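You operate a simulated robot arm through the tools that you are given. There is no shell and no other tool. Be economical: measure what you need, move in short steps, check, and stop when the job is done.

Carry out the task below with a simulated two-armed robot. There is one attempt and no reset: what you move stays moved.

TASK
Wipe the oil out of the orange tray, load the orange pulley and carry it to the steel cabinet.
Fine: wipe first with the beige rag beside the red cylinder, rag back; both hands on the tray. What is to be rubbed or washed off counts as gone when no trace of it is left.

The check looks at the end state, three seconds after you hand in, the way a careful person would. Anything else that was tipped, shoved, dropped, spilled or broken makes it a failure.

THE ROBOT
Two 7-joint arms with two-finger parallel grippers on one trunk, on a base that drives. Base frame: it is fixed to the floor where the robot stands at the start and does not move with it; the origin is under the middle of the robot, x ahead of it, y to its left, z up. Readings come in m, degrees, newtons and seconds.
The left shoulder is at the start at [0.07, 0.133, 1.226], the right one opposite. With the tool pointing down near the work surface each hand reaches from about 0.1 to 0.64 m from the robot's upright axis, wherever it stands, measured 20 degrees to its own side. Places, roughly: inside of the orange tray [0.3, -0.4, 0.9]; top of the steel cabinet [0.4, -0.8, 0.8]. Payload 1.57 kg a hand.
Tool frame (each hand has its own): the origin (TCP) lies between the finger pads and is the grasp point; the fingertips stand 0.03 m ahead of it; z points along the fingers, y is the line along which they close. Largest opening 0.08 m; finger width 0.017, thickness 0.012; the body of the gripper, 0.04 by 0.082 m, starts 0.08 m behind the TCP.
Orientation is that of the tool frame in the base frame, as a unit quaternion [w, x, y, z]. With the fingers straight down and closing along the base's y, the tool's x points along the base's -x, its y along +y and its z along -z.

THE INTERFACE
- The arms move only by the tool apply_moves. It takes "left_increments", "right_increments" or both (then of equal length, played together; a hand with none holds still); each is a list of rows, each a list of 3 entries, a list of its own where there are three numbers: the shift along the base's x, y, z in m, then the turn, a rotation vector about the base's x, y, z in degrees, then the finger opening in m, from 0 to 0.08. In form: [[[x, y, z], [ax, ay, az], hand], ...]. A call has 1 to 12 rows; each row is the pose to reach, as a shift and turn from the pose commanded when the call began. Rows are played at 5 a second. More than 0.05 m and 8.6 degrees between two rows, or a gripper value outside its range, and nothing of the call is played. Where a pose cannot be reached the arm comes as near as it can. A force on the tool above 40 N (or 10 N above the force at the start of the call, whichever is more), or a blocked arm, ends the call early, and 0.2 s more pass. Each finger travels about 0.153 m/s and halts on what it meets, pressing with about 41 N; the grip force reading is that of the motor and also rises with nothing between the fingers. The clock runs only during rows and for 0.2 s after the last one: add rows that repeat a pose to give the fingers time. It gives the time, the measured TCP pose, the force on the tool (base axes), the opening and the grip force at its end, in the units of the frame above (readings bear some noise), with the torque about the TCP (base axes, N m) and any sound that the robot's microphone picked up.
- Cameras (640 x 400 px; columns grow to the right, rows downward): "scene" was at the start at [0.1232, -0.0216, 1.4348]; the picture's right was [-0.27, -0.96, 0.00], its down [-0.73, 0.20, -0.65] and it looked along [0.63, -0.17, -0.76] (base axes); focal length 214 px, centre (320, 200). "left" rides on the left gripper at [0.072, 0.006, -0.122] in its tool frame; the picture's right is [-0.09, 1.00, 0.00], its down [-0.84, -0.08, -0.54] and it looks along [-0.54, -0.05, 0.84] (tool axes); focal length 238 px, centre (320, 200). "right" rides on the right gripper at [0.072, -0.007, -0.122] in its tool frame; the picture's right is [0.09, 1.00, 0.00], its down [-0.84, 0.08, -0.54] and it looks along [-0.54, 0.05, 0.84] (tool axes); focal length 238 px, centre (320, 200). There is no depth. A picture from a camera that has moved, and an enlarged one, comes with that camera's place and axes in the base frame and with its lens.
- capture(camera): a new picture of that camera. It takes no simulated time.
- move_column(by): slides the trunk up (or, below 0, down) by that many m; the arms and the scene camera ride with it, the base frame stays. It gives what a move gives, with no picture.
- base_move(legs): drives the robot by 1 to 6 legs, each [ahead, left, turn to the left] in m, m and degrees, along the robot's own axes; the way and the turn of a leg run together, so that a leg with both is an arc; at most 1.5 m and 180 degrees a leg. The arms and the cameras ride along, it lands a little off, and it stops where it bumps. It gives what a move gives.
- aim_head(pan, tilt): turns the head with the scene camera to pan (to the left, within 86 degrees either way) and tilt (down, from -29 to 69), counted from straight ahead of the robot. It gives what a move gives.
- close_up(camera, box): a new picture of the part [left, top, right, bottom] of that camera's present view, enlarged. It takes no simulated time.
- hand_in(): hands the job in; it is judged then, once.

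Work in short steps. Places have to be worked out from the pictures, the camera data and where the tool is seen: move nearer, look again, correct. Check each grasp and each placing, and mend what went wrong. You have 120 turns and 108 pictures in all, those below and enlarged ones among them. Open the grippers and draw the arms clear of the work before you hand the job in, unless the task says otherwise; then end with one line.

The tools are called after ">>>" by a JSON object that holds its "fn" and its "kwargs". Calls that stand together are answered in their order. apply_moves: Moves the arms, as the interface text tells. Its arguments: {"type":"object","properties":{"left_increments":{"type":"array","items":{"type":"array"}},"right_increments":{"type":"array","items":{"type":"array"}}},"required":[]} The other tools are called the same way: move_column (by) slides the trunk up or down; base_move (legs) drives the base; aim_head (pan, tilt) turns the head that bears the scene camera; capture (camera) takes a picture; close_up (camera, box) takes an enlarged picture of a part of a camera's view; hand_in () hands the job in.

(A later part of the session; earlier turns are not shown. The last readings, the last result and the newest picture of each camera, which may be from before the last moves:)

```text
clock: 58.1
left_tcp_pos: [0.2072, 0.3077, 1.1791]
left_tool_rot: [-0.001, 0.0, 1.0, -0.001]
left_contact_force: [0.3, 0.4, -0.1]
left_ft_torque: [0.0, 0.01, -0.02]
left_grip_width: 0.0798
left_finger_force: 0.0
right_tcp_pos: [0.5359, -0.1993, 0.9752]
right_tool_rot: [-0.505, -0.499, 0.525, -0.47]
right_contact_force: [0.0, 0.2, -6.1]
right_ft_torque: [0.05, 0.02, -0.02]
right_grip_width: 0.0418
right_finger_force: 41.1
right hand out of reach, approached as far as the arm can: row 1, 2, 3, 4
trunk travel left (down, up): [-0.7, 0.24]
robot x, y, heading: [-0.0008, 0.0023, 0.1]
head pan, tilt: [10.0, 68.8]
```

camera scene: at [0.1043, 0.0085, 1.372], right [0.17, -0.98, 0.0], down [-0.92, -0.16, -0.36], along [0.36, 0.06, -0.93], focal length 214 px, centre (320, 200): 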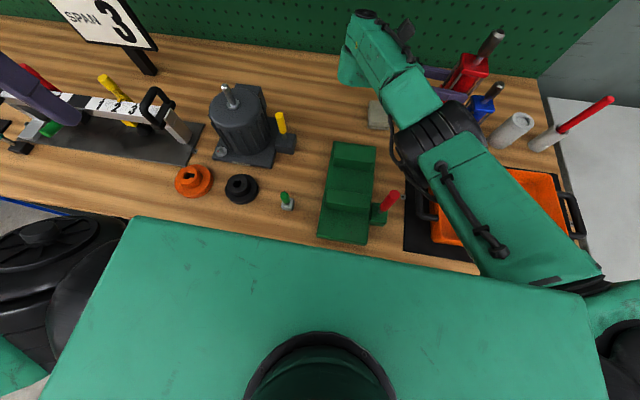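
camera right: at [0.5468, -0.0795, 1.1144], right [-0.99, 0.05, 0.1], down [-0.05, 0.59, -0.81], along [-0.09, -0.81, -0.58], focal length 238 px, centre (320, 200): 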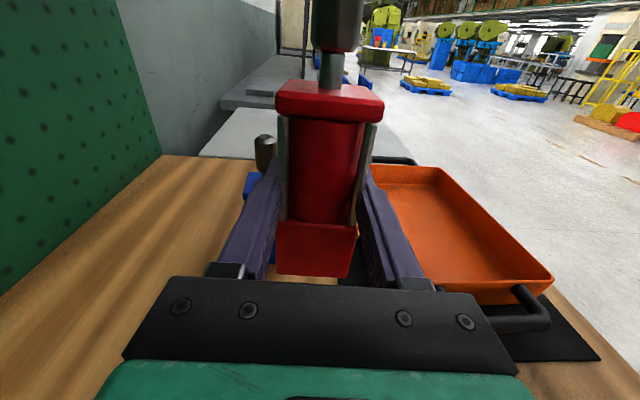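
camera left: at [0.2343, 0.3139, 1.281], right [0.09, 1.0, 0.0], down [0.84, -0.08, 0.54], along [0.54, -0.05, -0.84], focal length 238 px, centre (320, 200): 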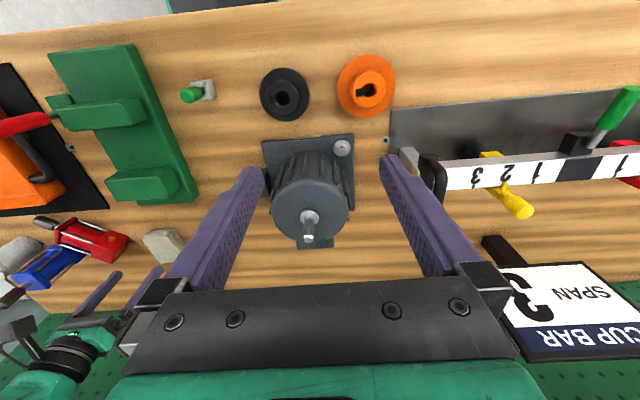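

The reach is saturated. I'll try a cautious 0.036 m base advance, since everything in the hand is clear of its surroundings.

>>> {"fn": "base_move", "kwargs": {"legs": [[0.037, 0, 0]]}}

>>> {"fn": "capture", "kwargs": {"camera": "right"}}

```text
clock: 59.0
left_tcp_pos: [0.2384, 0.3071, 1.1799]
left_tool_rot: [0.003, 0.0, 1.0, 0.0]
left_contact_force: [-0.2, -0.3, 1.0]
left_ft_torque: [0.0, -0.03, 0.0]
left_grip_width: 0.0799
left_finger_force: 0.2
right_tcp_pos: [0.5682, -0.2007, 0.978]
right_tool_rot: [-0.504, -0.497, 0.525, -0.473]
right_contact_force: [-1.1, -0.2, -5.3]
right_ft_torque: [0.09, -0.05, 0.05]
right_grip_width: 0.0418
right_finger_force: 41.2
trunk travel left (down, up): [-0.7, 0.24]
robot x, y, heading: [0.0408, -0.0015, -0.1]
head pan, tilt: [10.0, 68.8]
```

```text
47 pictures are left
camera right: at [0.5805, -0.0817, 1.0569], right [-0.99, 0.06, 0.1], down [-0.05, 0.58, -0.81], along [-0.1, -0.81, -0.58], focal length 238 px, centre (320, 200)
```

right: 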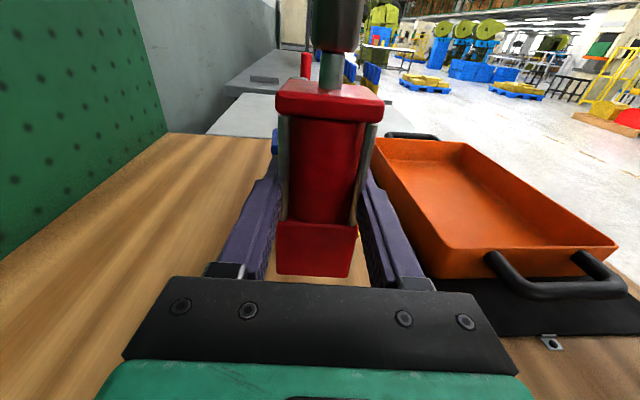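

No bump. I'll correct y by +0.018 and yaw by +3.5°, then lower with the trunk.

>>> {"fn": "apply_moves", "kwargs": {"right_increments": [[[0.002, 0.009, 0], [-1, 0, 1.7], 0.02], [[0.003, 0.018, 0], [-2, 0, 3.4], 0.02], [[0.003, 0.018, 0], [-2, 0, 3.4], 0.02]]}}

>>> {"fn": "move_column", "kwargs": {"by": -0.05}}

>>> {"fn": "capture", "kwargs": {"camera": "right"}}

```text
clock: 59.8
left_tcp_pos: [0.2447, 0.3074, 1.1792]
left_tool_rot: [0.0, 0.0, 1.0, 0.0]
left_contact_force: [-0.1, 0.4, -0.4]
left_ft_torque: [-0.04, -0.03, -0.04]
left_grip_width: 0.08
left_finger_force: 0.0
right_tcp_pos: [0.5816, -0.2006, 0.9734]
right_tool_rot: [0.5, 0.505, -0.501, 0.494]
right_contact_force: [0.7, 0.0, -5.0]
right_ft_torque: [0.04, 0.03, -0.01]
right_grip_width: 0.0423
right_finger_force: 41.0
right hand out of reach, approached as far as the arm can: row 1, 2, 3
trunk travel left (down, up): [-0.7, 0.24]
robot x, y, heading: [0.0381, -0.0044, 0.0]
head pan, tilt: [10.0, 68.8]
```

```text
clock: 60.7
left_tcp_pos: [0.2424, 0.3041, 1.1296]
left_tool_rot: [0.001, 0.0, 1.0, 0.001]
left_contact_force: [0.7, 0.8, 0.9]
left_ft_torque: [0.04, -0.01, 0.02]
left_grip_width: 0.0798
left_finger_force: 0.0
right_tcp_pos: [0.5795, -0.2037, 0.9235]
right_tool_rot: [0.499, 0.504, -0.503, 0.493]
right_contact_force: [0.6, -0.7, -5.4]
right_ft_torque: [0.05, -0.03, -0.01]
right_grip_width: 0.0417
right_finger_force: 41.6
trunk travel left (down, up): [-0.65, 0.29]
robot x, y, heading: [0.0398, 0.0014, -0.2]
head pan, tilt: [10.0, 68.8]
```

```text
46 pictures are left
camera right: at [0.5849, -0.082, 0.9983], right [-1.0, 0.0, 0.1], down [-0.08, 0.55, -0.83], along [-0.06, -0.83, -0.55], focal length 238 px, centre (320, 200)
```

right: 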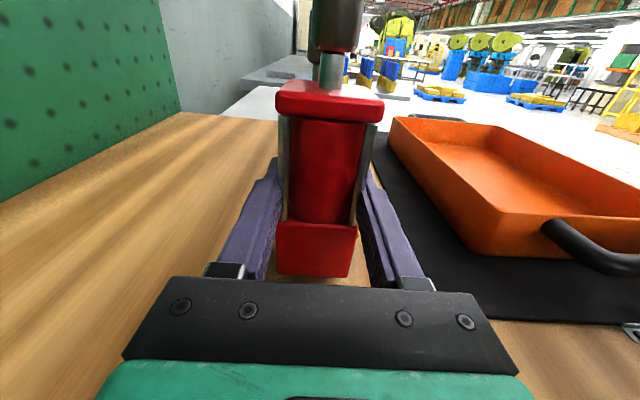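

It's upright within about 1°. Fine positioning with the base: back 8 mm and left 21 mm.

>>> {"fn": "base_move", "kwargs": {"legs": [[-0.008, 0.021, 0]]}}

```text
clock: 61.5
left_tcp_pos: [0.2359, 0.3255, 1.131]
left_tool_rot: [0.0, 0.0, 1.0, 0.002]
left_contact_force: [-0.5, -0.1, -0.7]
left_ft_torque: [0.03, 0.0, -0.01]
left_grip_width: 0.0802
left_finger_force: 0.1
right_tcp_pos: [0.5717, -0.1824, 0.9229]
right_tool_rot: [0.499, 0.505, -0.503, 0.493]
right_contact_force: [-0.5, -0.6, -5.9]
right_ft_torque: [0.12, 0.0, -0.03]
right_grip_width: 0.0421
right_finger_force: 41.1
trunk travel left (down, up): [-0.65, 0.29]
robot x, y, heading: [0.0304, 0.0228, -0.0]
head pan, tilt: [10.0, 68.8]
```

On target. I'll lower in small increments to find the table.

>>> {"fn": "move_column", "kwargs": {"by": -0.012}}

>>> {"fn": "move_column", "kwargs": {"by": -0.004}}

```text
clock: 62.1
left_tcp_pos: [0.2301, 0.3295, 1.1196]
left_tool_rot: [0.002, 0.001, 1.0, 0.0]
left_contact_force: [-0.2, -0.4, 0.3]
left_ft_torque: [0.01, 0.03, -0.03]
left_grip_width: 0.0801
left_finger_force: 0.1
right_tcp_pos: [0.5717, -0.1788, 0.9233]
right_tool_rot: [-0.496, -0.496, 0.506, -0.502]
right_contact_force: [-8.6, 0.3, 12.9]
right_ft_torque: [1.92, 0.49, 0.75]
right_grip_width: 0.0417
right_finger_force: 41.0
trunk travel left (down, up): [-0.639, 0.301]
robot x, y, heading: [0.0267, 0.0206, 0.3]
head pan, tilt: [10.0, 68.8]
stopped: the force on the tool passed its limit (the readings are from after the stop); the commanded pose is now the measured one
```

```text
clock: 62.6
left_tcp_pos: [0.229, 0.3287, 1.1155]
left_tool_rot: [0.003, 0.0, 1.0, -0.001]
left_contact_force: [0.4, 0.4, -0.3]
left_ft_torque: [0.0, -0.01, 0.01]
left_grip_width: 0.0799
left_finger_force: 0.2
right_tcp_pos: [0.5713, -0.1787, 0.9231]
right_tool_rot: [-0.494, -0.495, 0.506, -0.506]
right_contact_force: [4.8, -1.4, 40.1]
right_ft_torque: [4.47, 0.08, -0.37]
right_grip_width: 0.0421
right_finger_force: 40.7
trunk travel left (down, up): [-0.635, 0.305]
robot x, y, heading: [0.0302, 0.0236, -0.1]
head pan, tilt: [10.0, 68.8]
```

The torque shows the gripper's underside touching the rag, 0.11 m behind the TCP, with the cylinder still about 1.6 cm above the bench. I'll raise and tilt the hand up by 10°. The cylinder can then land on its edge and settle upright well within its stable range.

>>> {"fn": "move_column", "kwargs": {"by": 0.03}}

>>> {"fn": "apply_moves", "kwargs": {"right_increments": [[[0, -0.002, 0], [5, 0, 0], 0.02], [[0, -0.004, 0], [10, 0, 0], 0.02], [[0, -0.004, 0], [10, 0, 0], 0.02]]}}

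>>> {"fn": "capture", "kwargs": {"camera": "right"}}

```text
clock: 63.4
left_tcp_pos: [0.234, 0.3283, 1.1442]
left_tool_rot: [0.001, 0.0, 1.0, 0.0]
left_contact_force: [-0.3, 0.1, 0.2]
left_ft_torque: [0.03, -0.02, -0.03]
left_grip_width: 0.08
left_finger_force: 0.1
right_tcp_pos: [0.5745, -0.1792, 0.946]
right_tool_rot: [-0.497, -0.499, 0.504, -0.5]
right_contact_force: [1.0, 0.4, -6.3]
right_ft_torque: [0.06, -0.01, -0.02]
right_grip_width: 0.0417
right_finger_force: 40.5
trunk travel left (down, up): [-0.665, 0.275]
robot x, y, heading: [0.0304, 0.0167, -0.3]
head pan, tilt: [10.0, 68.8]
```

```text
clock: 64.2
left_tcp_pos: [0.2357, 0.329, 1.1445]
left_tool_rot: [0.0, 0.0, 1.0, 0.0]
left_contact_force: [-0.4, 0.5, -0.1]
left_ft_torque: [0.01, 0.04, 0.0]
left_grip_width: 0.0801
left_finger_force: 0.1
right_tcp_pos: [0.5673, -0.1665, 0.9586]
right_tool_rot: [-0.474, -0.519, 0.559, -0.439]
right_contact_force: [-0.3, 0.3, -5.3]
right_ft_torque: [0.03, -0.02, 0.0]
right_grip_width: 0.0419
right_finger_force: 40.8
right hand out of reach, approached as far as the arm can: row 2, 3
trunk travel left (down, up): [-0.665, 0.275]
robot x, y, heading: [0.0269, 0.0167, -0.1]
head pan, tilt: [10.0, 68.8]
```

```text
45 pictures are left
camera right: at [0.5803, -0.0584, 1.0503], right [-0.99, 0.06, 0.09], down [-0.03, 0.67, -0.74], along [-0.11, -0.74, -0.67], focal length 238 px, centre (320, 200)
```

right: 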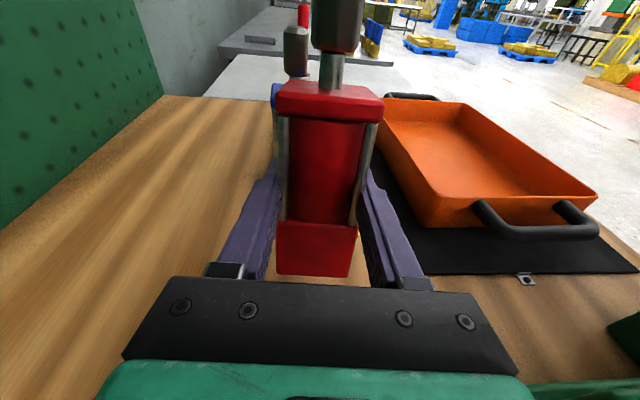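

Tilt is 80.6°. I'll correct yaw by +4°, then shift with the base so that after settling the centre lands at (0.572, -0.193).

>>> {"fn": "apply_moves", "kwargs": {"right_increments": [[[0.003, -0.01, -0.005], [0, 0, 2], 0.02], [[0.005, -0.02, -0.01], [0, 0, 4], 0.02], [[0.005, -0.025, -0.01], [0, 0, 4], 0.02]]}}

```text
clock: 65.0
left_tcp_pos: [0.2359, 0.3284, 1.1447]
left_tool_rot: [0.0, 0.001, 1.0, -0.001]
left_contact_force: [0.0, -0.2, -0.5]
left_ft_torque: [0.0, -0.02, -0.06]
left_grip_width: 0.0799
left_finger_force: 0.0
right_tcp_pos: [0.5673, -0.1674, 0.9597]
right_tool_rot: [-0.481, -0.517, 0.553, -0.443]
right_contact_force: [0.2, 0.4, -5.5]
right_ft_torque: [0.09, 0.02, 0.02]
right_grip_width: 0.0421
right_finger_force: 40.7
right hand out of reach, approached as far as the arm can: row 1, 2, 3
trunk travel left (down, up): [-0.665, 0.275]
robot x, y, heading: [0.0273, 0.0206, -0.1]
head pan, tilt: [10.0, 68.8]
```

The arm is saturated, so I'll use the base: shift right 0.063 m, then turn +4°, which puts the hand at (0.573, -0.192) with the right yaw.

>>> {"fn": "base_move", "kwargs": {"legs": [[-0.006, -0.063, 0], [0, 0, 4]]}}

>>> {"fn": "capture", "kwargs": {"camera": "right"}}

```text
clock: 66.4
left_tcp_pos: [0.208, 0.2793, 1.1437]
left_tool_rot: [0.001, -0.035, 0.999, 0.0]
left_contact_force: [0.4, 0.1, 0.4]
left_ft_torque: [-0.04, -0.02, 0.02]
left_grip_width: 0.08
left_finger_force: 0.0
right_tcp_pos: [0.574, -0.1916, 0.9596]
right_tool_rot: [0.465, 0.536, -0.534, 0.459]
right_contact_force: [0.1, 1.2, -6.4]
right_ft_torque: [0.03, 0.01, 0.0]
right_grip_width: 0.042
right_finger_force: 41.3
trunk travel left (down, up): [-0.665, 0.275]
robot x, y, heading: [0.0255, -0.0426, 3.9]
head pan, tilt: [10.0, 68.8]
```

```text
44 pictures are left
camera right: at [0.5796, -0.0818, 1.049], right [-0.99, -0.01, 0.1], down [-0.08, 0.66, -0.75], along [-0.06, -0.75, -0.66], focal length 238 px, centre (320, 200)
```

right: 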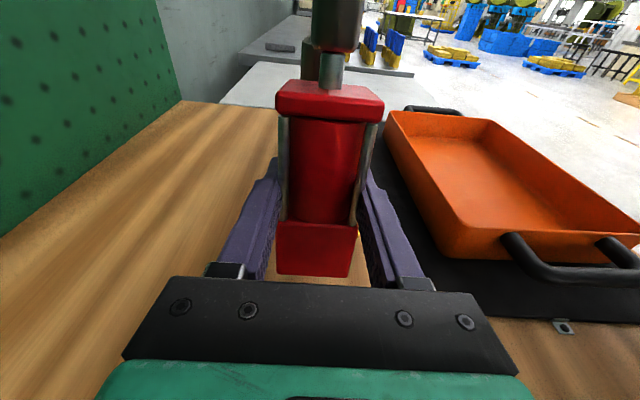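

Pose is ideal. I'll lower with the trunk, first 0.036 m, then in small steps.

>>> {"fn": "move_column", "kwargs": {"by": -0.036}}

>>> {"fn": "move_column", "kwargs": {"by": -0.006}}

>>> {"fn": "move_column", "kwargs": {"by": -0.004}}

```text
clock: 67.2
left_tcp_pos: [0.2075, 0.2789, 1.108]
left_tool_rot: [0.0, -0.034, 0.999, 0.0]
left_contact_force: [0.1, 0.5, 0.9]
left_ft_torque: [-0.05, 0.03, 0.0]
left_grip_width: 0.0799
left_finger_force: 0.0
right_tcp_pos: [0.5737, -0.1928, 0.9238]
right_tool_rot: [0.465, 0.536, -0.534, 0.46]
right_contact_force: [-0.1, 0.5, -5.0]
right_ft_torque: [0.05, 0.02, -0.04]
right_grip_width: 0.0417
right_finger_force: 41.3
trunk travel left (down, up): [-0.629, 0.311]
robot x, y, heading: [0.0239, -0.0435, 3.8]
head pan, tilt: [10.0, 68.8]
```

```text
clock: 67.8
left_tcp_pos: [0.2085, 0.2783, 1.1024]
left_tool_rot: [0.0, -0.036, 0.999, 0.0]
left_contact_force: [0.4, 0.1, 0.8]
left_ft_torque: [-0.01, 0.0, -0.04]
left_grip_width: 0.0799
left_finger_force: 0.0
right_tcp_pos: [0.5726, -0.1936, 0.9175]
right_tool_rot: [0.465, 0.536, -0.534, 0.46]
right_contact_force: [-0.4, -0.8, -6.0]
right_ft_torque: [0.05, 0.0, 0.05]
right_grip_width: 0.0421
right_finger_force: 41.1
trunk travel left (down, up): [-0.623, 0.317]
robot x, y, heading: [0.0197, -0.0458, 3.8]
head pan, tilt: [10.0, 68.8]
```

```text
clock: 68.3
left_tcp_pos: [0.2066, 0.2808, 1.0981]
left_tool_rot: [0.001, -0.035, 0.999, 0.0]
left_contact_force: [0.4, 0.6, 0.9]
left_ft_torque: [-0.01, -0.01, 0.0]
left_grip_width: 0.0798
left_finger_force: 0.1
right_tcp_pos: [0.573, -0.1927, 0.9154]
right_tool_rot: [-0.465, -0.534, 0.535, -0.462]
right_contact_force: [2.1, -1.1, 5.6]
right_ft_torque: [-0.33, -0.4, -0.01]
right_grip_width: 0.0419
right_finger_force: 40.9
trunk travel left (down, up): [-0.619, 0.321]
robot x, y, heading: [0.0224, -0.0451, 3.9]
head pan, tilt: [10.0, 68.8]
```

Edge contact with the bench is confirmed: torque -0.33 N·m puts it at the cylinder's bottom -y edge. I'll press a little more so it rotates flat in the grip.

>>> {"fn": "move_column", "kwargs": {"by": -0.004}}

>>> {"fn": "capture", "kwargs": {"camera": "right"}}

```text
clock: 68.8
left_tcp_pos: [0.2035, 0.2799, 1.0949]
left_tool_rot: [0.002, -0.034, 0.999, -0.001]
left_contact_force: [0.4, -0.3, -1.1]
left_ft_torque: [0.02, -0.01, -0.04]
left_grip_width: 0.08
left_finger_force: 0.1
right_tcp_pos: [0.5713, -0.1934, 0.9139]
right_tool_rot: [-0.463, -0.533, 0.535, -0.464]
right_contact_force: [6.0, 0.6, 25.5]
right_ft_torque: [-0.8, -0.04, 0.2]
right_grip_width: 0.0419
right_finger_force: 40.8
trunk travel left (down, up): [-0.615, 0.325]
robot x, y, heading: [0.0243, -0.045, 4.0]
head pan, tilt: [10.0, 68.8]
```

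```text
43 pictures are left
camera right: at [0.5762, -0.0812, 1.0036], right [-1.0, -0.01, 0.09], down [-0.07, 0.65, -0.75], along [-0.05, -0.76, -0.65], focal length 238 px, centre (320, 200)
```

right: 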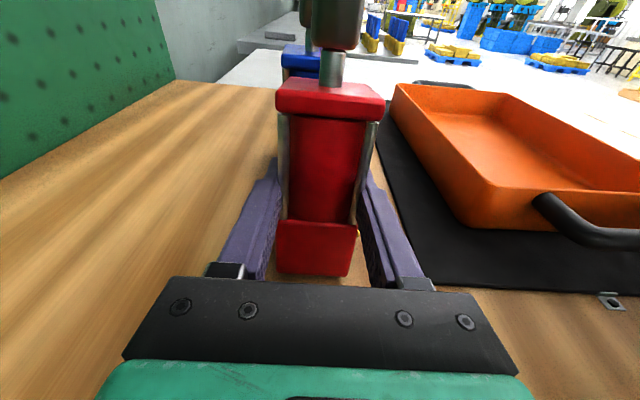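

It doesn't rotate in the grip. I'll relieve the pressure and open very gradually so it settles gently from its 8° lean.

>>> {"fn": "move_column", "kwargs": {"by": 0.004}}

>>> {"fn": "apply_moves", "kwargs": {"right_increments": [[[0, 0, 0], [0, 0, 0], 0.036], [[0, 0, 0], [0, 0, 0], 0.04], [[0, 0, 0], [0, 0, 0], 0.041], [[0, 0, 0], [0, 0, 0], 0.0415], [[0, 0, 0], [0, 0, 0], 0.042], [[0, 0, 0], [0, 0, 0], 0.0425], [[0, 0, 0], [0, 0, 0], 0.043], [[0, 0, 0], [0, 0, 0], 0.044], [[0, 0, 0], [0, 0, 0], 0.046], [[0, 0, 0], [0, 0, 0], 0.05], [[0, 0, 0], [0, 0, 0], 0.05]]}}

>>> {"fn": "capture", "kwargs": {"camera": "right"}}

```text
clock: 69.3
left_tcp_pos: [0.2054, 0.2802, 1.0966]
left_tool_rot: [0.0, -0.035, 0.999, -0.001]
left_contact_force: [-0.2, -0.8, 1.0]
left_ft_torque: [-0.01, 0.02, 0.03]
left_grip_width: 0.0801
left_finger_force: 0.1
right_tcp_pos: [0.5714, -0.193, 0.9146]
right_tool_rot: [0.464, 0.536, -0.535, 0.46]
right_contact_force: [5.7, 0.1, 12.6]
right_ft_torque: [-0.46, -0.82, 0.16]
right_grip_width: 0.0416
right_finger_force: 41.1
trunk travel left (down, up): [-0.619, 0.321]
robot x, y, heading: [0.022, -0.0452, 4.1]
head pan, tilt: [10.0, 68.8]
```

```text
clock: 71.7
left_tcp_pos: [0.2068, 0.2795, 1.0989]
left_tool_rot: [0.001, -0.035, 0.999, 0.0]
left_contact_force: [0.1, -0.2, -0.7]
left_ft_torque: [0.04, -0.01, 0.0]
left_grip_width: 0.08
left_finger_force: 0.1
right_tcp_pos: [0.5712, -0.1939, 0.9138]
right_tool_rot: [0.464, 0.536, -0.535, 0.459]
right_contact_force: [0.2, 1.4, 0.3]
right_ft_torque: [-0.01, -0.02, 0.0]
right_grip_width: 0.0501
right_finger_force: 0.0
trunk travel left (down, up): [-0.619, 0.321]
robot x, y, heading: [0.0237, -0.0405, 3.8]
head pan, tilt: [10.0, 68.8]
```

```text
42 pictures are left
camera right: at [0.5783, -0.0825, 1.0038], right [-1.0, -0.01, 0.1], down [-0.08, 0.66, -0.75], along [-0.06, -0.75, -0.66], focal length 238 px, centre (320, 200)
```

right: 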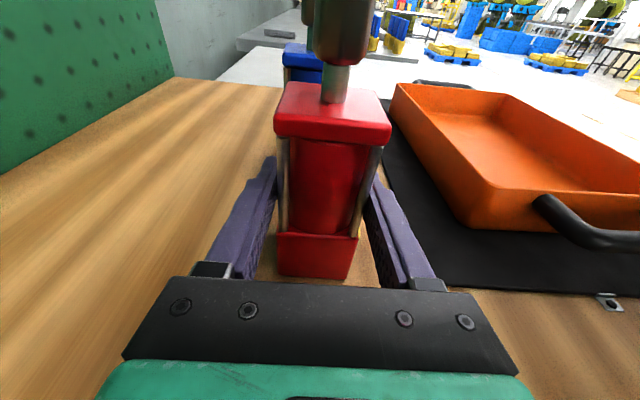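

The red cylinder stands upright again. I'll open wide and rise straight up with the trunk, the fingers passing either side.

>>> {"fn": "apply_moves", "kwargs": {"right_increments": [[[0, 0, 0], [0, 0, 0], 0.06], [[0, 0, 0], [0, 0, 0], 0.075], [[0, 0, 0], [0, 0, 0], 0.075]]}}

>>> {"fn": "move_column", "kwargs": {"by": 0.16}}

>>> {"fn": "capture", "kwargs": {"camera": "right"}}

```text
clock: 72.5
left_tcp_pos: [0.2077, 0.279, 1.0977]
left_tool_rot: [0.001, -0.035, 0.999, 0.0]
left_contact_force: [-0.1, 0.2, -0.1]
left_ft_torque: [0.0, 0.01, 0.02]
left_grip_width: 0.0798
left_finger_force: 0.0
right_tcp_pos: [0.5737, -0.194, 0.9146]
right_tool_rot: [0.465, 0.536, -0.535, 0.459]
right_contact_force: [-0.8, 0.9, -0.1]
right_ft_torque: [-0.02, 0.0, 0.0]
right_grip_width: 0.075
right_finger_force: 0.0
trunk travel left (down, up): [-0.619, 0.321]
robot x, y, heading: [0.0195, -0.039, 4.1]
head pan, tilt: [10.0, 68.8]
```

```text
clock: 74.4
left_tcp_pos: [0.2074, 0.2785, 1.2585]
left_tool_rot: [0.0, -0.036, 0.999, 0.0]
left_contact_force: [0.3, 0.7, -0.4]
left_ft_torque: [0.0, 0.01, -0.01]
left_grip_width: 0.0801
left_finger_force: 0.2
right_tcp_pos: [0.5727, -0.193, 1.0743]
right_tool_rot: [0.465, 0.536, -0.535, 0.46]
right_contact_force: [-0.1, 0.5, 0.4]
right_ft_torque: [0.01, 0.01, -0.01]
right_grip_width: 0.075
right_finger_force: 0.1
trunk travel left (down, up): [-0.779, 0.161]
robot x, y, heading: [0.0244, -0.0415, 4.2]
head pan, tilt: [10.0, 68.8]
```

```text
41 pictures are left
camera right: at [0.5783, -0.0824, 1.1637], right [-1.0, -0.01, 0.1], down [-0.08, 0.66, -0.75], along [-0.06, -0.75, -0.66], focal length 238 px, centre (320, 200)
```

right: 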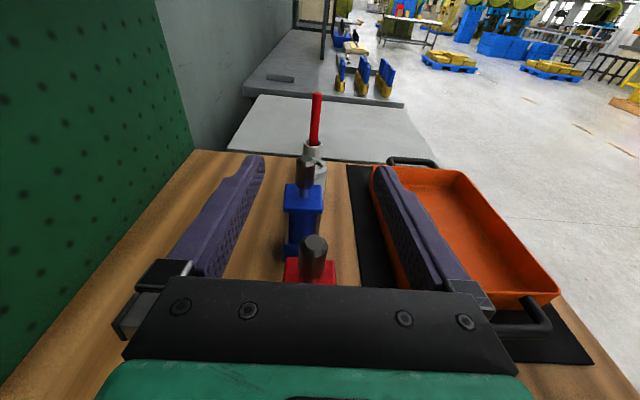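

Red and blue now stand side by side again. I'll raise the trunk further, back the base away, and square the heading before unwinding the right wrist.

>>> {"fn": "move_column", "kwargs": {"by": 0.1}}

>>> {"fn": "base_move", "kwargs": {"legs": [[-0.14, 0, 0], [0, 0.03, -4]]}}

>>> {"fn": "apply_moves", "kwargs": {"right_increments": [[[0, 0, 0], [8.5, 0, 0], 0.075], [[0, 0.005, 0], [17, 0, 0], 0.075], [[0, 0.01, 0], [25.5, 0, 0], 0.075], [[0, 0.015, 0], [34, 0, 0], 0.075], [[0, 0.02, 0], [42.5, 0, 0], 0.075], [[0, 0.02, 0], [51, 0, 0], 0.075], [[0, 0.02, 0], [59.5, 0, 0], 0.075], [[0, 0.02, 0], [68, 0, 0], 0.075], [[0, 0.02, 0], [76, 0, 0], 0.075], [[0, 0.02, 0], [82, 0, 0], 0.075]]}}

>>> {"fn": "capture", "kwargs": {"camera": "right"}}

```text
clock: 75.7
left_tcp_pos: [0.2064, 0.279, 1.3574]
left_tool_rot: [0.001, -0.035, 0.999, 0.0]
left_contact_force: [-0.4, 0.4, 0.6]
left_ft_torque: [-0.02, 0.0, 0.0]
left_grip_width: 0.08
left_finger_force: 0.1
right_tcp_pos: [0.572, -0.1931, 1.1744]
right_tool_rot: [0.465, 0.536, -0.535, 0.46]
right_contact_force: [-0.4, 0.3, -0.8]
right_ft_torque: [0.01, -0.02, 0.01]
right_grip_width: 0.0748
right_finger_force: 0.1
trunk travel left (down, up): [-0.879, 0.061]
robot x, y, heading: [0.0236, -0.0452, 3.8]
head pan, tilt: [10.0, 68.8]
```

```text
clock: 77.5
left_tcp_pos: [0.0885, 0.2795, 1.3596]
left_tool_rot: [0.0, 0.0, 1.0, 0.002]
left_contact_force: [0.1, -0.7, -0.6]
left_ft_torque: [0.08, 0.01, -0.02]
left_grip_width: 0.08
left_finger_force: 0.0
right_tcp_pos: [0.4196, -0.2162, 1.1734]
right_tool_rot: [-0.479, -0.518, 0.554, -0.441]
right_contact_force: [-0.8, 0.6, -0.8]
right_ft_torque: [0.0, 0.0, -0.03]
right_grip_width: 0.0749
right_finger_force: 0.1
trunk travel left (down, up): [-0.879, 0.061]
robot x, y, heading: [-0.1169, -0.022, 0.2]
head pan, tilt: [10.0, 68.8]
```

```text
clock: 79.7
left_tcp_pos: [0.0914, 0.2839, 1.3582]
left_tool_rot: [-0.001, 0.002, 1.0, 0.0]
left_contact_force: [1.5, 0.2, 0.4]
left_ft_torque: [-0.02, 0.04, 0.03]
left_grip_width: 0.0803
left_finger_force: 0.1
right_tcp_pos: [0.4382, -0.192, 1.2689]
right_tool_rot: [-0.042, -0.705, 0.707, 0.047]
right_contact_force: [0.4, 0.2, -0.6]
right_ft_torque: [-0.01, 0.06, 0.01]
right_grip_width: 0.0749
right_finger_force: 0.1
right hand out of reach, approached as far as the arm can: row 1, 2, 3, 4, 5, 6, 7, 8, 9, 10
trunk travel left (down, up): [-0.879, 0.061]
robot x, y, heading: [-0.119, -0.0221, 0.1]
head pan, tilt: [10.0, 68.8]
```

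```text
40 pictures are left
camera right: at [0.4594, -0.2652, 1.3892], right [-0.99, -0.09, 0.13], down [-0.01, 0.83, 0.55], along [-0.15, 0.55, -0.82], focal length 238 px, centre (320, 200)
```

right: 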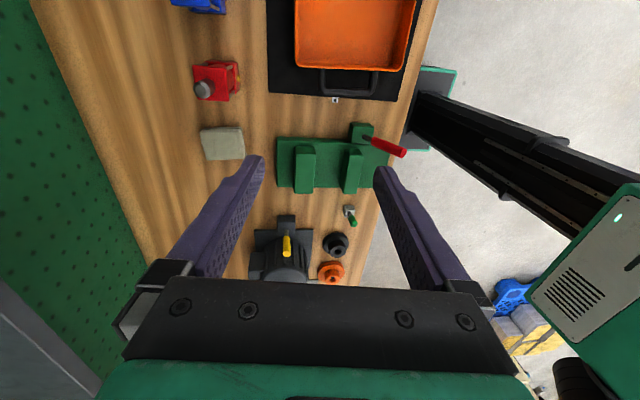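

Clear. I'll unwind the right wrist yaw by -90° while moving towards the area above the tray's right side.

>>> {"fn": "apply_moves", "kwargs": {"right_increments": [[[0, -0.01, -0.02], [0, 0, -8.5], 0.08], [[0, -0.03, -0.04], [0, 0, -17], 0.08], [[0, -0.05, -0.06], [0, 0, -25.5], 0.08], [[0, -0.07, -0.08], [0, 0, -34], 0.08], [[0, -0.09, -0.1], [0, 0, -42.5], 0.08], [[0, -0.11, -0.1], [0, 0, -51], 0.08], [[0, -0.13, -0.1], [0, 0, -59.5], 0.08], [[0, -0.15, -0.1], [0, 0, -68], 0.08], [[0, -0.17, -0.1], [0, 0, -76.5], 0.08], [[0, -0.19, -0.1], [0, 0, -85], 0.08], [[0, -0.2, -0.1], [0, 0, -90], 0.08]]}}

>>> {"fn": "capture", "kwargs": {"camera": "right"}}

```text
clock: 82.1
left_tcp_pos: [0.0898, 0.2856, 1.3582]
left_tool_rot: [0.0, 0.001, 1.0, 0.0]
left_contact_force: [0.2, 1.3, -0.8]
left_ft_torque: [0.01, -0.01, 0.03]
left_grip_width: 0.0799
left_finger_force: 0.0
right_tcp_pos: [0.448, -0.3975, 1.1724]
right_tool_rot: [0.0, 0.002, 0.998, 0.063]
right_contact_force: [0.6, -0.2, -0.8]
right_ft_torque: [0.01, -0.03, 0.0]
right_grip_width: 0.0801
right_finger_force: 0.1
right hand out of reach, approached as far as the arm can: row 1, 2, 3, 4, 5, 6, 7, 8, 9, 10, 11
trunk travel left (down, up): [-0.879, 0.061]
robot x, y, heading: [-0.1204, -0.0228, 0.1]
head pan, tilt: [10.0, 68.8]
```

```text
39 pictures are left
camera right: at [0.3741, -0.4186, 1.2929], right [-0.09, 0.99, 0.13], down [0.84, 0.0, 0.55], along [0.54, 0.15, -0.83], focal length 238 px, centre (320, 200)
```

right: 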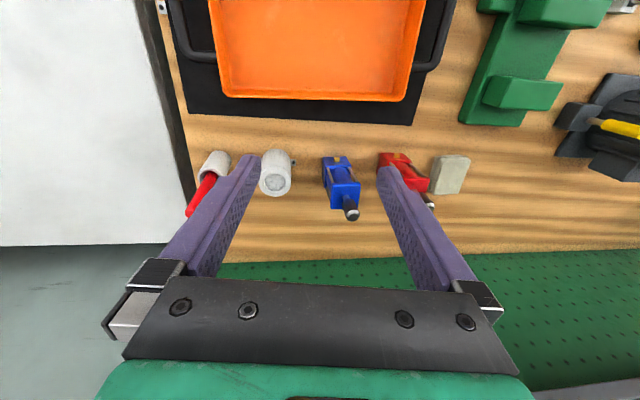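

The right arm is back to a normal posture. Now the left hand goes above the orange pulley at about (0.29, 0.37), and I'll correct the right tool's 7° tilt at the same time.

>>> {"fn": "apply_moves", "kwargs": {"left_increments": [[[0.02, 0.01, -0.035], [0, 0, 0], 0.08], [[0.04, 0.02, -0.07], [0, 0, 0], 0.08], [[0.07, 0.03, -0.1], [0, 0, 0], 0.08], [[0.1, 0.04, -0.13], [0, 0, 0], 0.08], [[0.13, 0.05, -0.16], [0, 0, 0], 0.08], [[0.16, 0.065, -0.19], [0, 0, 0], 0.08], [[0.19, 0.075, -0.22], [0, 0, 0], 0.08], [[0.2, 0.085, -0.24], [0, 0, 0], 0.08]], "right_increments": [[[0, 0, 0], [-3, 0, 0], 0.08], [[0, 0, 0], [-7.2, 0, 0], 0.08], [[0, 0, 0], [-7.2, 0, 0], 0.08], [[0, 0, 0], [-7.2, 0, 0], 0.08], [[0, 0, 0], [-7.2, 0, 0], 0.08], [[0, 0, 0], [-7.2, 0, 0], 0.08], [[0, 0, 0], [-7.2, 0, 0], 0.08], [[0, 0, 0], [-7.2, 0, 0], 0.08]]}}

>>> {"fn": "capture", "kwargs": {"camera": "left"}}

```text
clock: 83.9
left_tcp_pos: [0.2883, 0.3706, 1.1162]
left_tool_rot: [0.0, 0.001, 1.0, -0.001]
left_contact_force: [-0.2, -0.5, 0.2]
left_ft_torque: [-0.01, 0.02, 0.0]
left_grip_width: 0.0802
left_finger_force: 0.2
right_tcp_pos: [0.4613, -0.3927, 1.1697]
right_tool_rot: [-0.003, -0.01, 1.0, 0.007]
right_contact_force: [-0.7, 0.6, -0.5]
right_ft_torque: [0.05, 0.0, 0.0]
right_grip_width: 0.08
right_finger_force: 0.0
right hand out of reach, approached as far as the arm can: row 1, 2, 3
trunk travel left (down, up): [-0.879, 0.061]
robot x, y, heading: [-0.1155, -0.0226, -0.4]
head pan, tilt: [10.0, 68.8]
```

```text
38 pictures are left
camera left: at [0.2171, 0.3775, 1.2388], right [0.09, 1.0, 0.0], down [0.84, -0.08, 0.54], along [0.54, -0.05, -0.84], focal length 238 px, centre (320, 200)
```

left: 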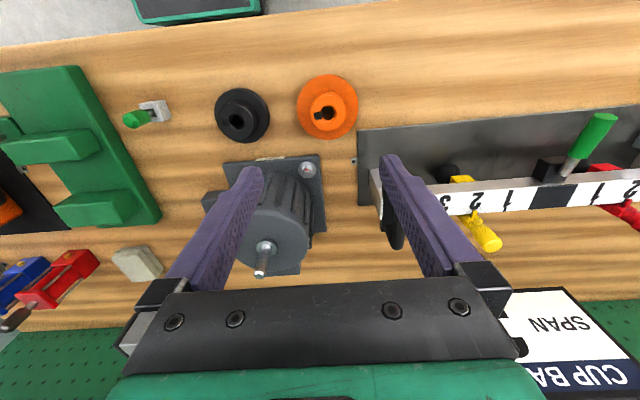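

The pulley hub is at about (0.294, 0.382), hub about 0.059 across and flange about 0.093. I'll lower over it and look.

>>> {"fn": "apply_moves", "kwargs": {"left_increments": [[[0.002, 0.006, -0.045], [0, 0, 0], 0.08], [[0.005, 0.011, -0.09], [0, 0, 0], 0.08], [[0.005, 0.011, -0.135], [0, 0, 0], 0.08], [[0.005, 0.011, -0.165], [0, 0, 0], 0.08]]}}

>>> {"fn": "capture", "kwargs": {"camera": "left"}}

```text
clock: 84.9
left_tcp_pos: [0.2928, 0.3824, 0.9523]
left_tool_rot: [0.001, 0.0, 1.0, 0.001]
left_contact_force: [0.0, 0.7, -0.2]
left_ft_torque: [0.01, 0.0, -0.01]
left_grip_width: 0.0799
left_finger_force: 0.1
right_tcp_pos: [0.4609, -0.3925, 1.1694]
right_tool_rot: [-0.002, -0.009, 1.0, 0.008]
right_contact_force: [-0.2, -0.1, 0.1]
right_ft_torque: [-0.01, 0.01, 0.02]
right_grip_width: 0.0797
right_finger_force: 0.1
trunk travel left (down, up): [-0.879, 0.061]
robot x, y, heading: [-0.1173, -0.0242, -0.1]
head pan, tilt: [10.0, 68.8]
```

```text
37 pictures are left
camera left: at [0.2224, 0.3885, 1.0736], right [0.09, 1.0, 0.0], down [0.84, -0.08, 0.54], along [0.54, -0.05, -0.84], focal length 238 px, centre (320, 200)
```

left: 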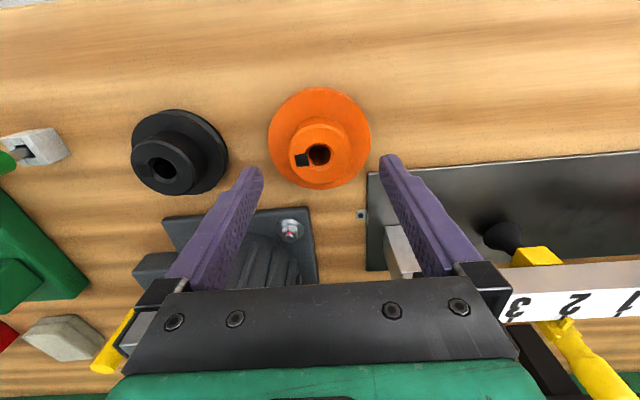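

The hub is about 0.05 across with its top near z = 0.90, centred under the TCP. I'll lower to z = 0.906 and close.

>>> {"fn": "apply_moves", "kwargs": {"left_increments": [[[0, 0, -0.025], [0, 0, 0], 0.08], [[0, 0, -0.04], [0, 0, 0], 0.08], [[0, 0, -0.046], [0, 0, 0], 0.08], [[0, 0, -0.046], [0, 0, 0], 0.065], [[0, 0, -0.046], [0, 0, 0], 0.045], [[0, 0, -0.046], [0, 0, 0], 0.03], [[0, 0, -0.046], [0, 0, 0], 0.03]]}}

>>> {"fn": "capture", "kwargs": {"camera": "left"}}

```text
clock: 86.5
left_tcp_pos: [0.2916, 0.3821, 0.9076]
left_tool_rot: [0.0, 0.001, 1.0, -0.001]
left_contact_force: [-1.0, -1.8, 0.0]
left_ft_torque: [0.07, -0.05, -0.01]
left_grip_width: 0.0517
left_finger_force: 40.6
right_tcp_pos: [0.4599, -0.393, 1.1705]
right_tool_rot: [-0.003, -0.008, 1.0, 0.008]
right_contact_force: [-0.2, -0.1, 0.2]
right_ft_torque: [-0.03, -0.02, 0.01]
right_grip_width: 0.0798
right_finger_force: 0.0
trunk travel left (down, up): [-0.879, 0.061]
robot x, y, heading: [-0.1172, -0.0215, 0.0]
head pan, tilt: [10.0, 68.8]
```

```text
36 pictures are left
camera left: at [0.2216, 0.3877, 1.0282], right [0.09, 1.0, 0.0], down [0.84, -0.08, 0.54], along [0.54, -0.05, -0.84], focal length 238 px, centre (320, 200)
```

left: 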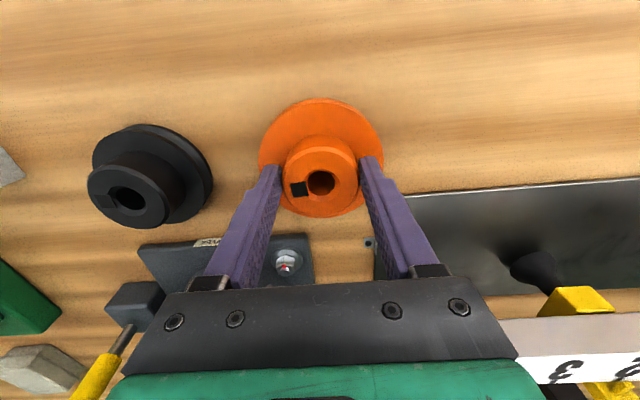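

The pulley hub is gripped at 0.052 m. I'll lift, check the load, and bring the hand in front of the chest.

>>> {"fn": "apply_moves", "kwargs": {"left_increments": [[[0, 0, 0.04], [0, 0, 0], 0.03], [[0, 0, 0.09], [0, 0, 0], 0.03], [[0, 0, 0.14], [0, 0, 0], 0.03], [[0, -0.02, 0.18], [0, 0, 0], 0.03], [[0, -0.06, 0.19], [0, 0, 0], 0.03], [[0.01, -0.11, 0.19], [0, 0, 0], 0.03], [[0.01, -0.16, 0.19], [0, 0, 0], 0.03], [[0.02, -0.2, 0.19], [0, 0, 0], 0.03], [[0.02, -0.24, 0.19], [0, 0, 0], 0.03], [[0.03, -0.28, 0.19], [0, 0, 0], 0.03]]}}

>>> {"fn": "aim_head", "kwargs": {"pan": -45, "tilt": 50}}

>>> {"fn": "capture", "kwargs": {"camera": "left"}}

>>> {"fn": "capture", "kwargs": {"camera": "scene"}}

```text
refused: row 6 steps farther than a row can; nothing moved
```

```text
clock: 87.7
left_tcp_pos: [0.2919, 0.3812, 0.906]
left_tool_rot: [0.001, 0.0, 1.0, -0.001]
left_contact_force: [-1.1, -0.2, 0.2]
left_ft_torque: [0.04, 0.02, -0.02]
left_grip_width: 0.0517
left_finger_force: 41.3
right_tcp_pos: [0.4613, -0.3915, 1.1705]
right_tool_rot: [-0.003, -0.009, 1.0, 0.008]
right_contact_force: [-0.9, -0.1, -0.4]
right_ft_torque: [0.0, 0.0, 0.0]
right_grip_width: 0.0802
right_finger_force: 0.1
trunk travel left (down, up): [-0.879, 0.061]
robot x, y, heading: [-0.1208, -0.0211, -0.3]
head pan, tilt: [-45.0, 50.0]
```

```text
35 pictures are left
camera left: at [0.2217, 0.3881, 1.0282], right [0.09, 1.0, 0.0], down [0.84, -0.08, 0.54], along [0.54, -0.05, -0.84], focal length 238 px, centre (320, 200)
```

left: 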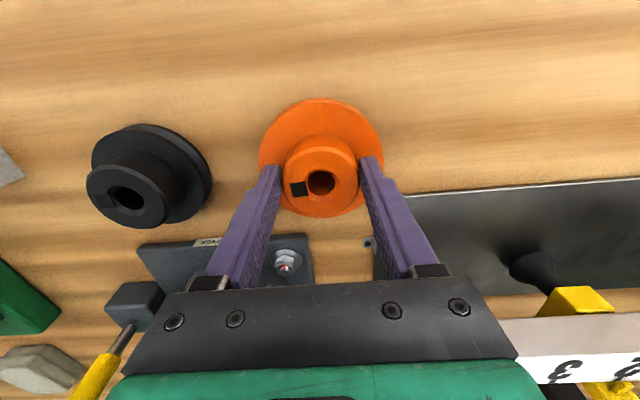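

```text
34 pictures are left
camera scene: at [-0.0149, -0.0771, 1.5128], right [-0.71, -0.71, 0.0], down [-0.54, 0.54, -0.64], along [0.45, -0.46, -0.77], focal length 214 px, centre (320, 200)
```

scene: 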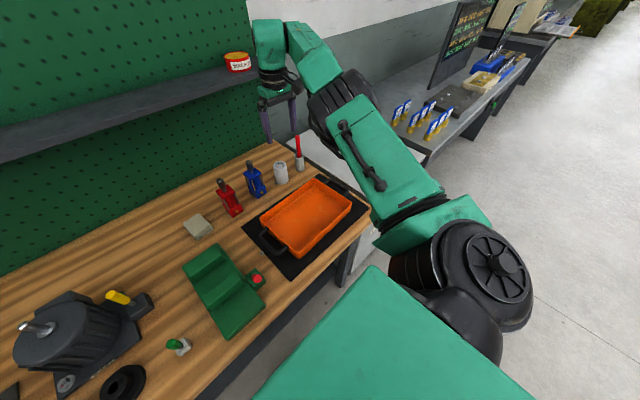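

Step limit exceeded, so nothing moved. The picture shows the row of objects restored and the tray clean. I'll repeat with smaller steps.

>>> {"fn": "apply_moves", "kwargs": {"left_increments": [[[0, 0, 0.04], [0, 0, 0], 0.03], [[0, 0, 0.085], [0, 0, 0], 0.03], [[0, 0, 0.13], [0, 0, 0], 0.03], [[0, -0.02, 0.17], [0, 0, 0], 0.03], [[0, -0.06, 0.185], [0, 0, 0], 0.03], [[0.005, -0.1, 0.185], [0, 0, 0], 0.03], [[0.01, -0.14, 0.185], [0, 0, 0], 0.03], [[0.015, -0.18, 0.185], [0, 0, 0], 0.03], [[0.02, -0.22, 0.185], [0, 0, 0], 0.03], [[0.025, -0.26, 0.185], [0, 0, 0], 0.03], [[0.03, -0.28, 0.185], [0, 0, 0], 0.03]]}}

>>> {"fn": "capture", "kwargs": {"camera": "left"}}

>>> {"fn": "close_up", "kwargs": {"camera": "scene", "box": [180, 130, 404, 270]}}

```text
clock: 90.1
left_tcp_pos: [0.3243, 0.1015, 1.0911]
left_tool_rot: [-0.001, 0.0, 1.0, 0.001]
left_contact_force: [-0.6, 0.2, -4.6]
left_ft_torque: [0.0, 0.03, 0.01]
left_grip_width: 0.0519
left_finger_force: 41.4
right_tcp_pos: [0.4615, -0.3925, 1.1688]
right_tool_rot: [-0.004, -0.009, 1.0, 0.009]
right_contact_force: [0.1, 0.1, 1.3]
right_ft_torque: [0.0, 0.03, 0.01]
right_grip_width: 0.0798
right_finger_force: 0.0
trunk travel left (down, up): [-0.879, 0.061]
robot x, y, heading: [-0.1193, -0.0196, -0.3]
head pan, tilt: [-45.0, 50.0]
```

```text
33 pictures are left
camera left: at [0.2524, 0.107, 1.2131], right [0.09, 1.0, 0.0], down [0.84, -0.08, 0.54], along [0.54, -0.05, -0.84], focal length 238 px, centre (320, 200)
```

left: 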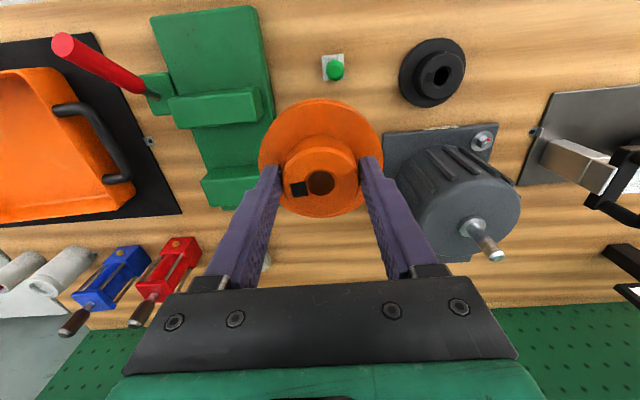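

```text
2.86 times, centred on (292, 200) of scene
camera zoom: at [-0.0137, -0.0785, 1.5127], right [-0.71, -0.71, 0.0], down [-0.54, 0.54, -0.64], along [0.45, -0.45, -0.77], focal length 613 px, centre (400, 200)
```

zoom: 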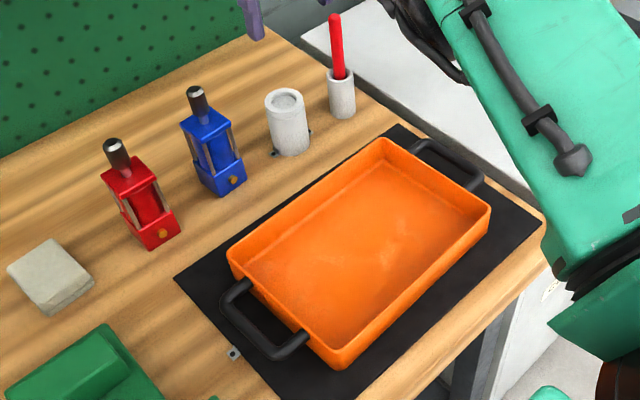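

All clean, and the row looks as it did. Tray centre is about (0.332, -0.364), with handle bars at y of about -0.187 and -0.541. I'll raise the trunk slightly and drive right 0.465 m so the pulley comes over the tray.

>>> {"fn": "move_column", "kwargs": {"by": 0.05}}

>>> {"fn": "base_move", "kwargs": {"legs": [[0.008, -0.465, 0]]}}

>>> {"fn": "capture", "kwargs": {"camera": "left"}}

>>> {"fn": "capture", "kwargs": {"camera": "right"}}

```text
clock: 91.0
left_tcp_pos: [0.324, 0.1017, 1.1414]
left_tool_rot: [0.0, 0.001, 1.0, 0.001]
left_contact_force: [-0.1, 0.1, -5.6]
left_ft_torque: [0.04, 0.01, 0.02]
left_grip_width: 0.0517
left_finger_force: 40.8
right_tcp_pos: [0.4611, -0.3917, 1.2197]
right_tool_rot: [-0.004, -0.009, 1.0, 0.007]
right_contact_force: [0.2, 0.9, -0.1]
right_ft_torque: [-0.02, 0.0, -0.01]
right_grip_width: 0.08
right_finger_force: 0.0
trunk travel left (down, up): [-0.929, 0.011]
robot x, y, heading: [-0.1179, -0.0213, -0.2]
head pan, tilt: [-45.0, 50.0]
```

```text
clock: 93.8
left_tcp_pos: [0.3311, -0.3599, 1.143]
left_tool_rot: [0.0, -0.002, 1.0, 0.0]
left_contact_force: [0.1, 0.5, -6.1]
left_ft_torque: [-0.02, 0.01, 0.02]
left_grip_width: 0.0516
left_finger_force: 41.2
right_tcp_pos: [0.4713, -0.8527, 1.2219]
right_tool_rot: [-0.003, -0.01, 1.0, 0.007]
right_contact_force: [0.3, 1.0, 0.3]
right_ft_torque: [-0.02, -0.04, -0.03]
right_grip_width: 0.0802
right_finger_force: 0.0
trunk travel left (down, up): [-0.929, 0.011]
robot x, y, heading: [-0.1125, -0.4863, 0.3]
head pan, tilt: [-45.0, 50.0]
```

```text
31 pictures are left
camera left: at [0.2596, -0.3539, 1.2629], right [0.09, 1.0, 0.0], down [0.84, -0.07, 0.54], along [0.54, -0.05, -0.84], focal length 238 px, centre (320, 200)
```

left: 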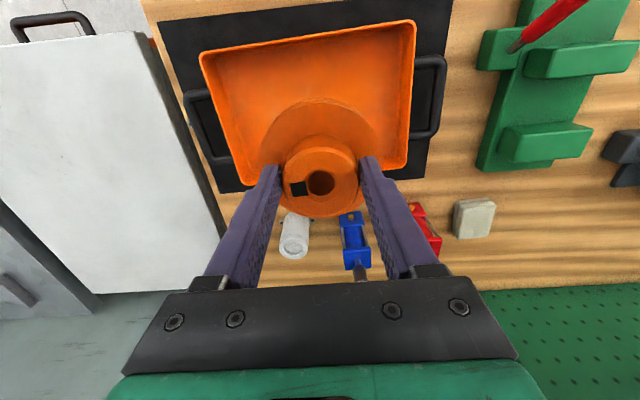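

```text
30 pictures are left
camera right: at [0.3987, -0.8627, 1.3435], right [-0.11, 0.99, 0.01], down [0.84, 0.09, 0.54], along [0.53, 0.07, -0.84], focal length 238 px, centre (320, 200)
```

right: 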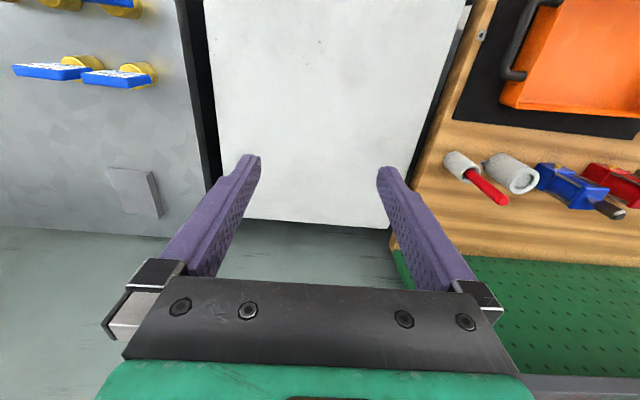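

The pulley is above the tray. I'll lower the left hand to just above the tray floor.

>>> {"fn": "apply_moves", "kwargs": {"left_increments": [[[0, 0, -0.045], [0, 0, 0], 0.03], [[0, 0, -0.09], [0, 0, 0], 0.03], [[0, 0, -0.135], [0, 0, 0], 0.03], [[0, 0, -0.175], [0, 0, 0], 0.03], [[0, 0, -0.205], [0, 0, 0], 0.03], [[0, 0, -0.215], [0, 0, 0], 0.03]]}}

>>> {"fn": "capture", "kwargs": {"camera": "left"}}

```text
clock: 95.2
left_tcp_pos: [0.3295, -0.3629, 0.9263]
left_tool_rot: [0.0, -0.002, 1.0, 0.0]
left_contact_force: [-0.4, 0.0, -5.1]
left_ft_torque: [-0.01, -0.01, 0.0]
left_grip_width: 0.0513
left_finger_force: 40.9
right_tcp_pos: [0.4722, -0.8564, 1.2201]
right_tool_rot: [-0.003, -0.011, 1.0, 0.008]
right_contact_force: [0.6, -0.2, 0.2]
right_ft_torque: [-0.01, 0.02, 0.02]
right_grip_width: 0.0799
right_finger_force: 0.0
trunk travel left (down, up): [-0.929, 0.011]
robot x, y, heading: [-0.1046, -0.4854, 0.4]
head pan, tilt: [-45.0, 50.0]
```

```text
29 pictures are left
camera left: at [0.2589, -0.356, 1.0475], right [0.09, 1.0, 0.0], down [0.84, -0.07, 0.54], along [0.54, -0.05, -0.84], focal length 238 px, centre (320, 200)
```

left: 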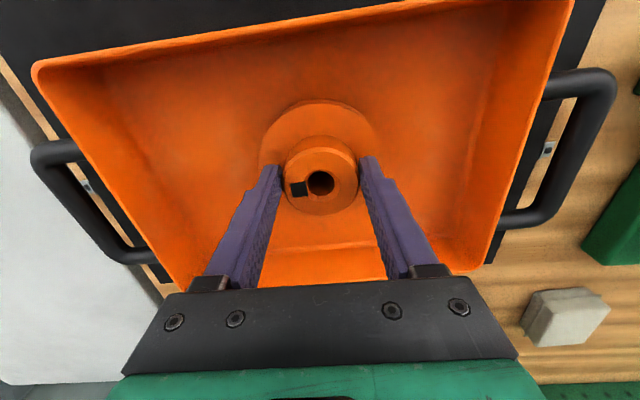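

Centred. I'll lower the last centimetre gently, release and retreat upward.

>>> {"fn": "apply_moves", "kwargs": {"left_increments": [[[0, 0, -0.004], [0, 0, 0], 0.03], [[0, 0, -0.007], [0, 0, 0], 0.03], [[0, 0, -0.01], [0, 0, 0], 0.03], [[0, 0, -0.01], [0, 0, 0], 0.03]]}}

```text
clock: 96.2
left_tcp_pos: [0.3297, -0.3614, 0.9161]
left_tool_rot: [0.0, -0.002, 1.0, 0.0]
left_contact_force: [0.8, 0.2, -6.0]
left_ft_torque: [0.02, 0.03, 0.01]
left_grip_width: 0.0515
left_finger_force: 41.6
right_tcp_pos: [0.4711, -0.8543, 1.22]
right_tool_rot: [-0.003, -0.011, 1.0, 0.008]
right_contact_force: [-0.5, 0.0, 0.0]
right_ft_torque: [0.04, 0.01, 0.01]
right_grip_width: 0.08
right_finger_force: 0.1
trunk travel left (down, up): [-0.929, 0.011]
robot x, y, heading: [-0.1089, -0.4867, 0.3]
head pan, tilt: [-45.0, 50.0]
```

>>> {"fn": "apply_moves", "kwargs": {"left_increments": [[[0, 0, -0.0015], [0, 0, 0], 0.03], [[0, 0, -0.003], [0, 0, 0], 0.03], [[0, 0, -0.0045], [0, 0, 0], 0.03], [[0, 0, -0.0045], [0, 0, 0], 0.03]]}}

```text
clock: 97.2
left_tcp_pos: [0.3311, -0.363, 0.9157]
left_tool_rot: [0.004, -0.002, 1.0, 0.001]
left_contact_force: [2.4, 1.1, 20.7]
left_ft_torque: [0.31, 0.65, 0.18]
left_grip_width: 0.0514
left_finger_force: 40.9
right_tcp_pos: [0.468, -0.856, 1.2219]
right_tool_rot: [-0.002, -0.011, 1.0, 0.008]
right_contact_force: [-0.7, 0.2, 0.2]
right_ft_torque: [-0.02, 0.03, -0.04]
right_grip_width: 0.0798
right_finger_force: 0.1
trunk travel left (down, up): [-0.929, 0.011]
robot x, y, heading: [-0.1102, -0.4901, 0.4]
head pan, tilt: [-45.0, 50.0]
```

Contact made at z = 0.9157. I'll release with slight relief and rise.

>>> {"fn": "apply_moves", "kwargs": {"left_increments": [[[0, 0, 0.003], [0, 0, 0], 0.03], [[0, 0, 0.003], [0, 0, 0], 0.055], [[0, 0, 0.003], [0, 0, 0], 0.075], [[0, 0, 0.003], [0, 0, 0], 0.08], [[0, 0, 0.04], [0, 0, 0], 0.08], [[0, 0, 0.085], [0, 0, 0], 0.08], [[0, 0, 0.13], [0, 0, 0], 0.08], [[0, 0.02, 0.16], [0, 0, 0], 0.08]]}}

>>> {"fn": "capture", "kwargs": {"camera": "left"}}

>>> {"fn": "aim_head", "kwargs": {"pan": 5, "tilt": 50}}

>>> {"fn": "capture", "kwargs": {"camera": "scene"}}

```text
clock: 99.0
left_tcp_pos: [0.3282, -0.3414, 1.0736]
left_tool_rot: [0.0, -0.001, 1.0, 0.0]
left_contact_force: [0.2, -0.5, 0.3]
left_ft_torque: [0.01, 0.01, -0.01]
left_grip_width: 0.0803
left_finger_force: 0.0
right_tcp_pos: [0.4711, -0.8553, 1.2212]
right_tool_rot: [-0.003, -0.01, 1.0, 0.007]
right_contact_force: [-1.1, -0.1, 0.8]
right_ft_torque: [-0.01, 0.0, 0.0]
right_grip_width: 0.0799
right_finger_force: 0.0
trunk travel left (down, up): [-0.929, 0.011]
robot x, y, heading: [-0.1094, -0.4917, 0.0]
head pan, tilt: [-45.0, 50.0]
```

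```text
28 pictures are left
camera left: at [0.2586, -0.3351, 1.194], right [0.09, 1.0, 0.0], down [0.84, -0.07, 0.54], along [0.54, -0.05, -0.84], focal length 238 px, centre (320, 200)
```

left: 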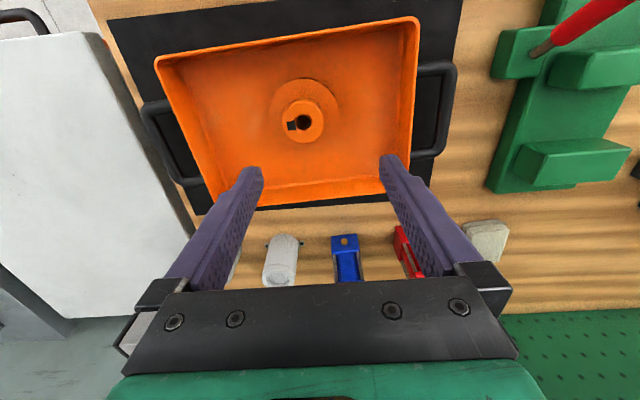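

```text
clock: 100.2
left_tcp_pos: [0.3298, -0.3421, 1.0715]
left_tool_rot: [0.001, -0.001, 1.0, 0.0]
left_contact_force: [0.1, 0.5, 0.2]
left_ft_torque: [-0.09, 0.01, -0.01]
left_grip_width: 0.0801
left_finger_force: 0.2
right_tcp_pos: [0.4707, -0.8553, 1.2202]
right_tool_rot: [-0.003, -0.01, 1.0, 0.008]
right_contact_force: [-0.2, -0.8, -1.2]
right_ft_torque: [-0.01, 0.03, -0.01]
right_grip_width: 0.0797
right_finger_force: 0.0
trunk travel left (down, up): [-0.929, 0.011]
robot x, y, heading: [-0.11, -0.4872, -0.0]
head pan, tilt: [5.0, 50.0]
```

```text
27 pictures are left
camera scene: at [0.0155, -0.482, 1.5629], right [0.09, -1.0, 0.0], down [-0.76, -0.07, -0.64], along [0.64, 0.06, -0.77], focal length 214 px, centre (320, 200)
```

scene: 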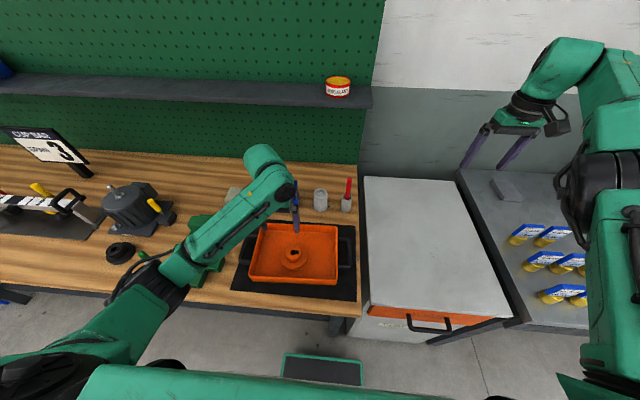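

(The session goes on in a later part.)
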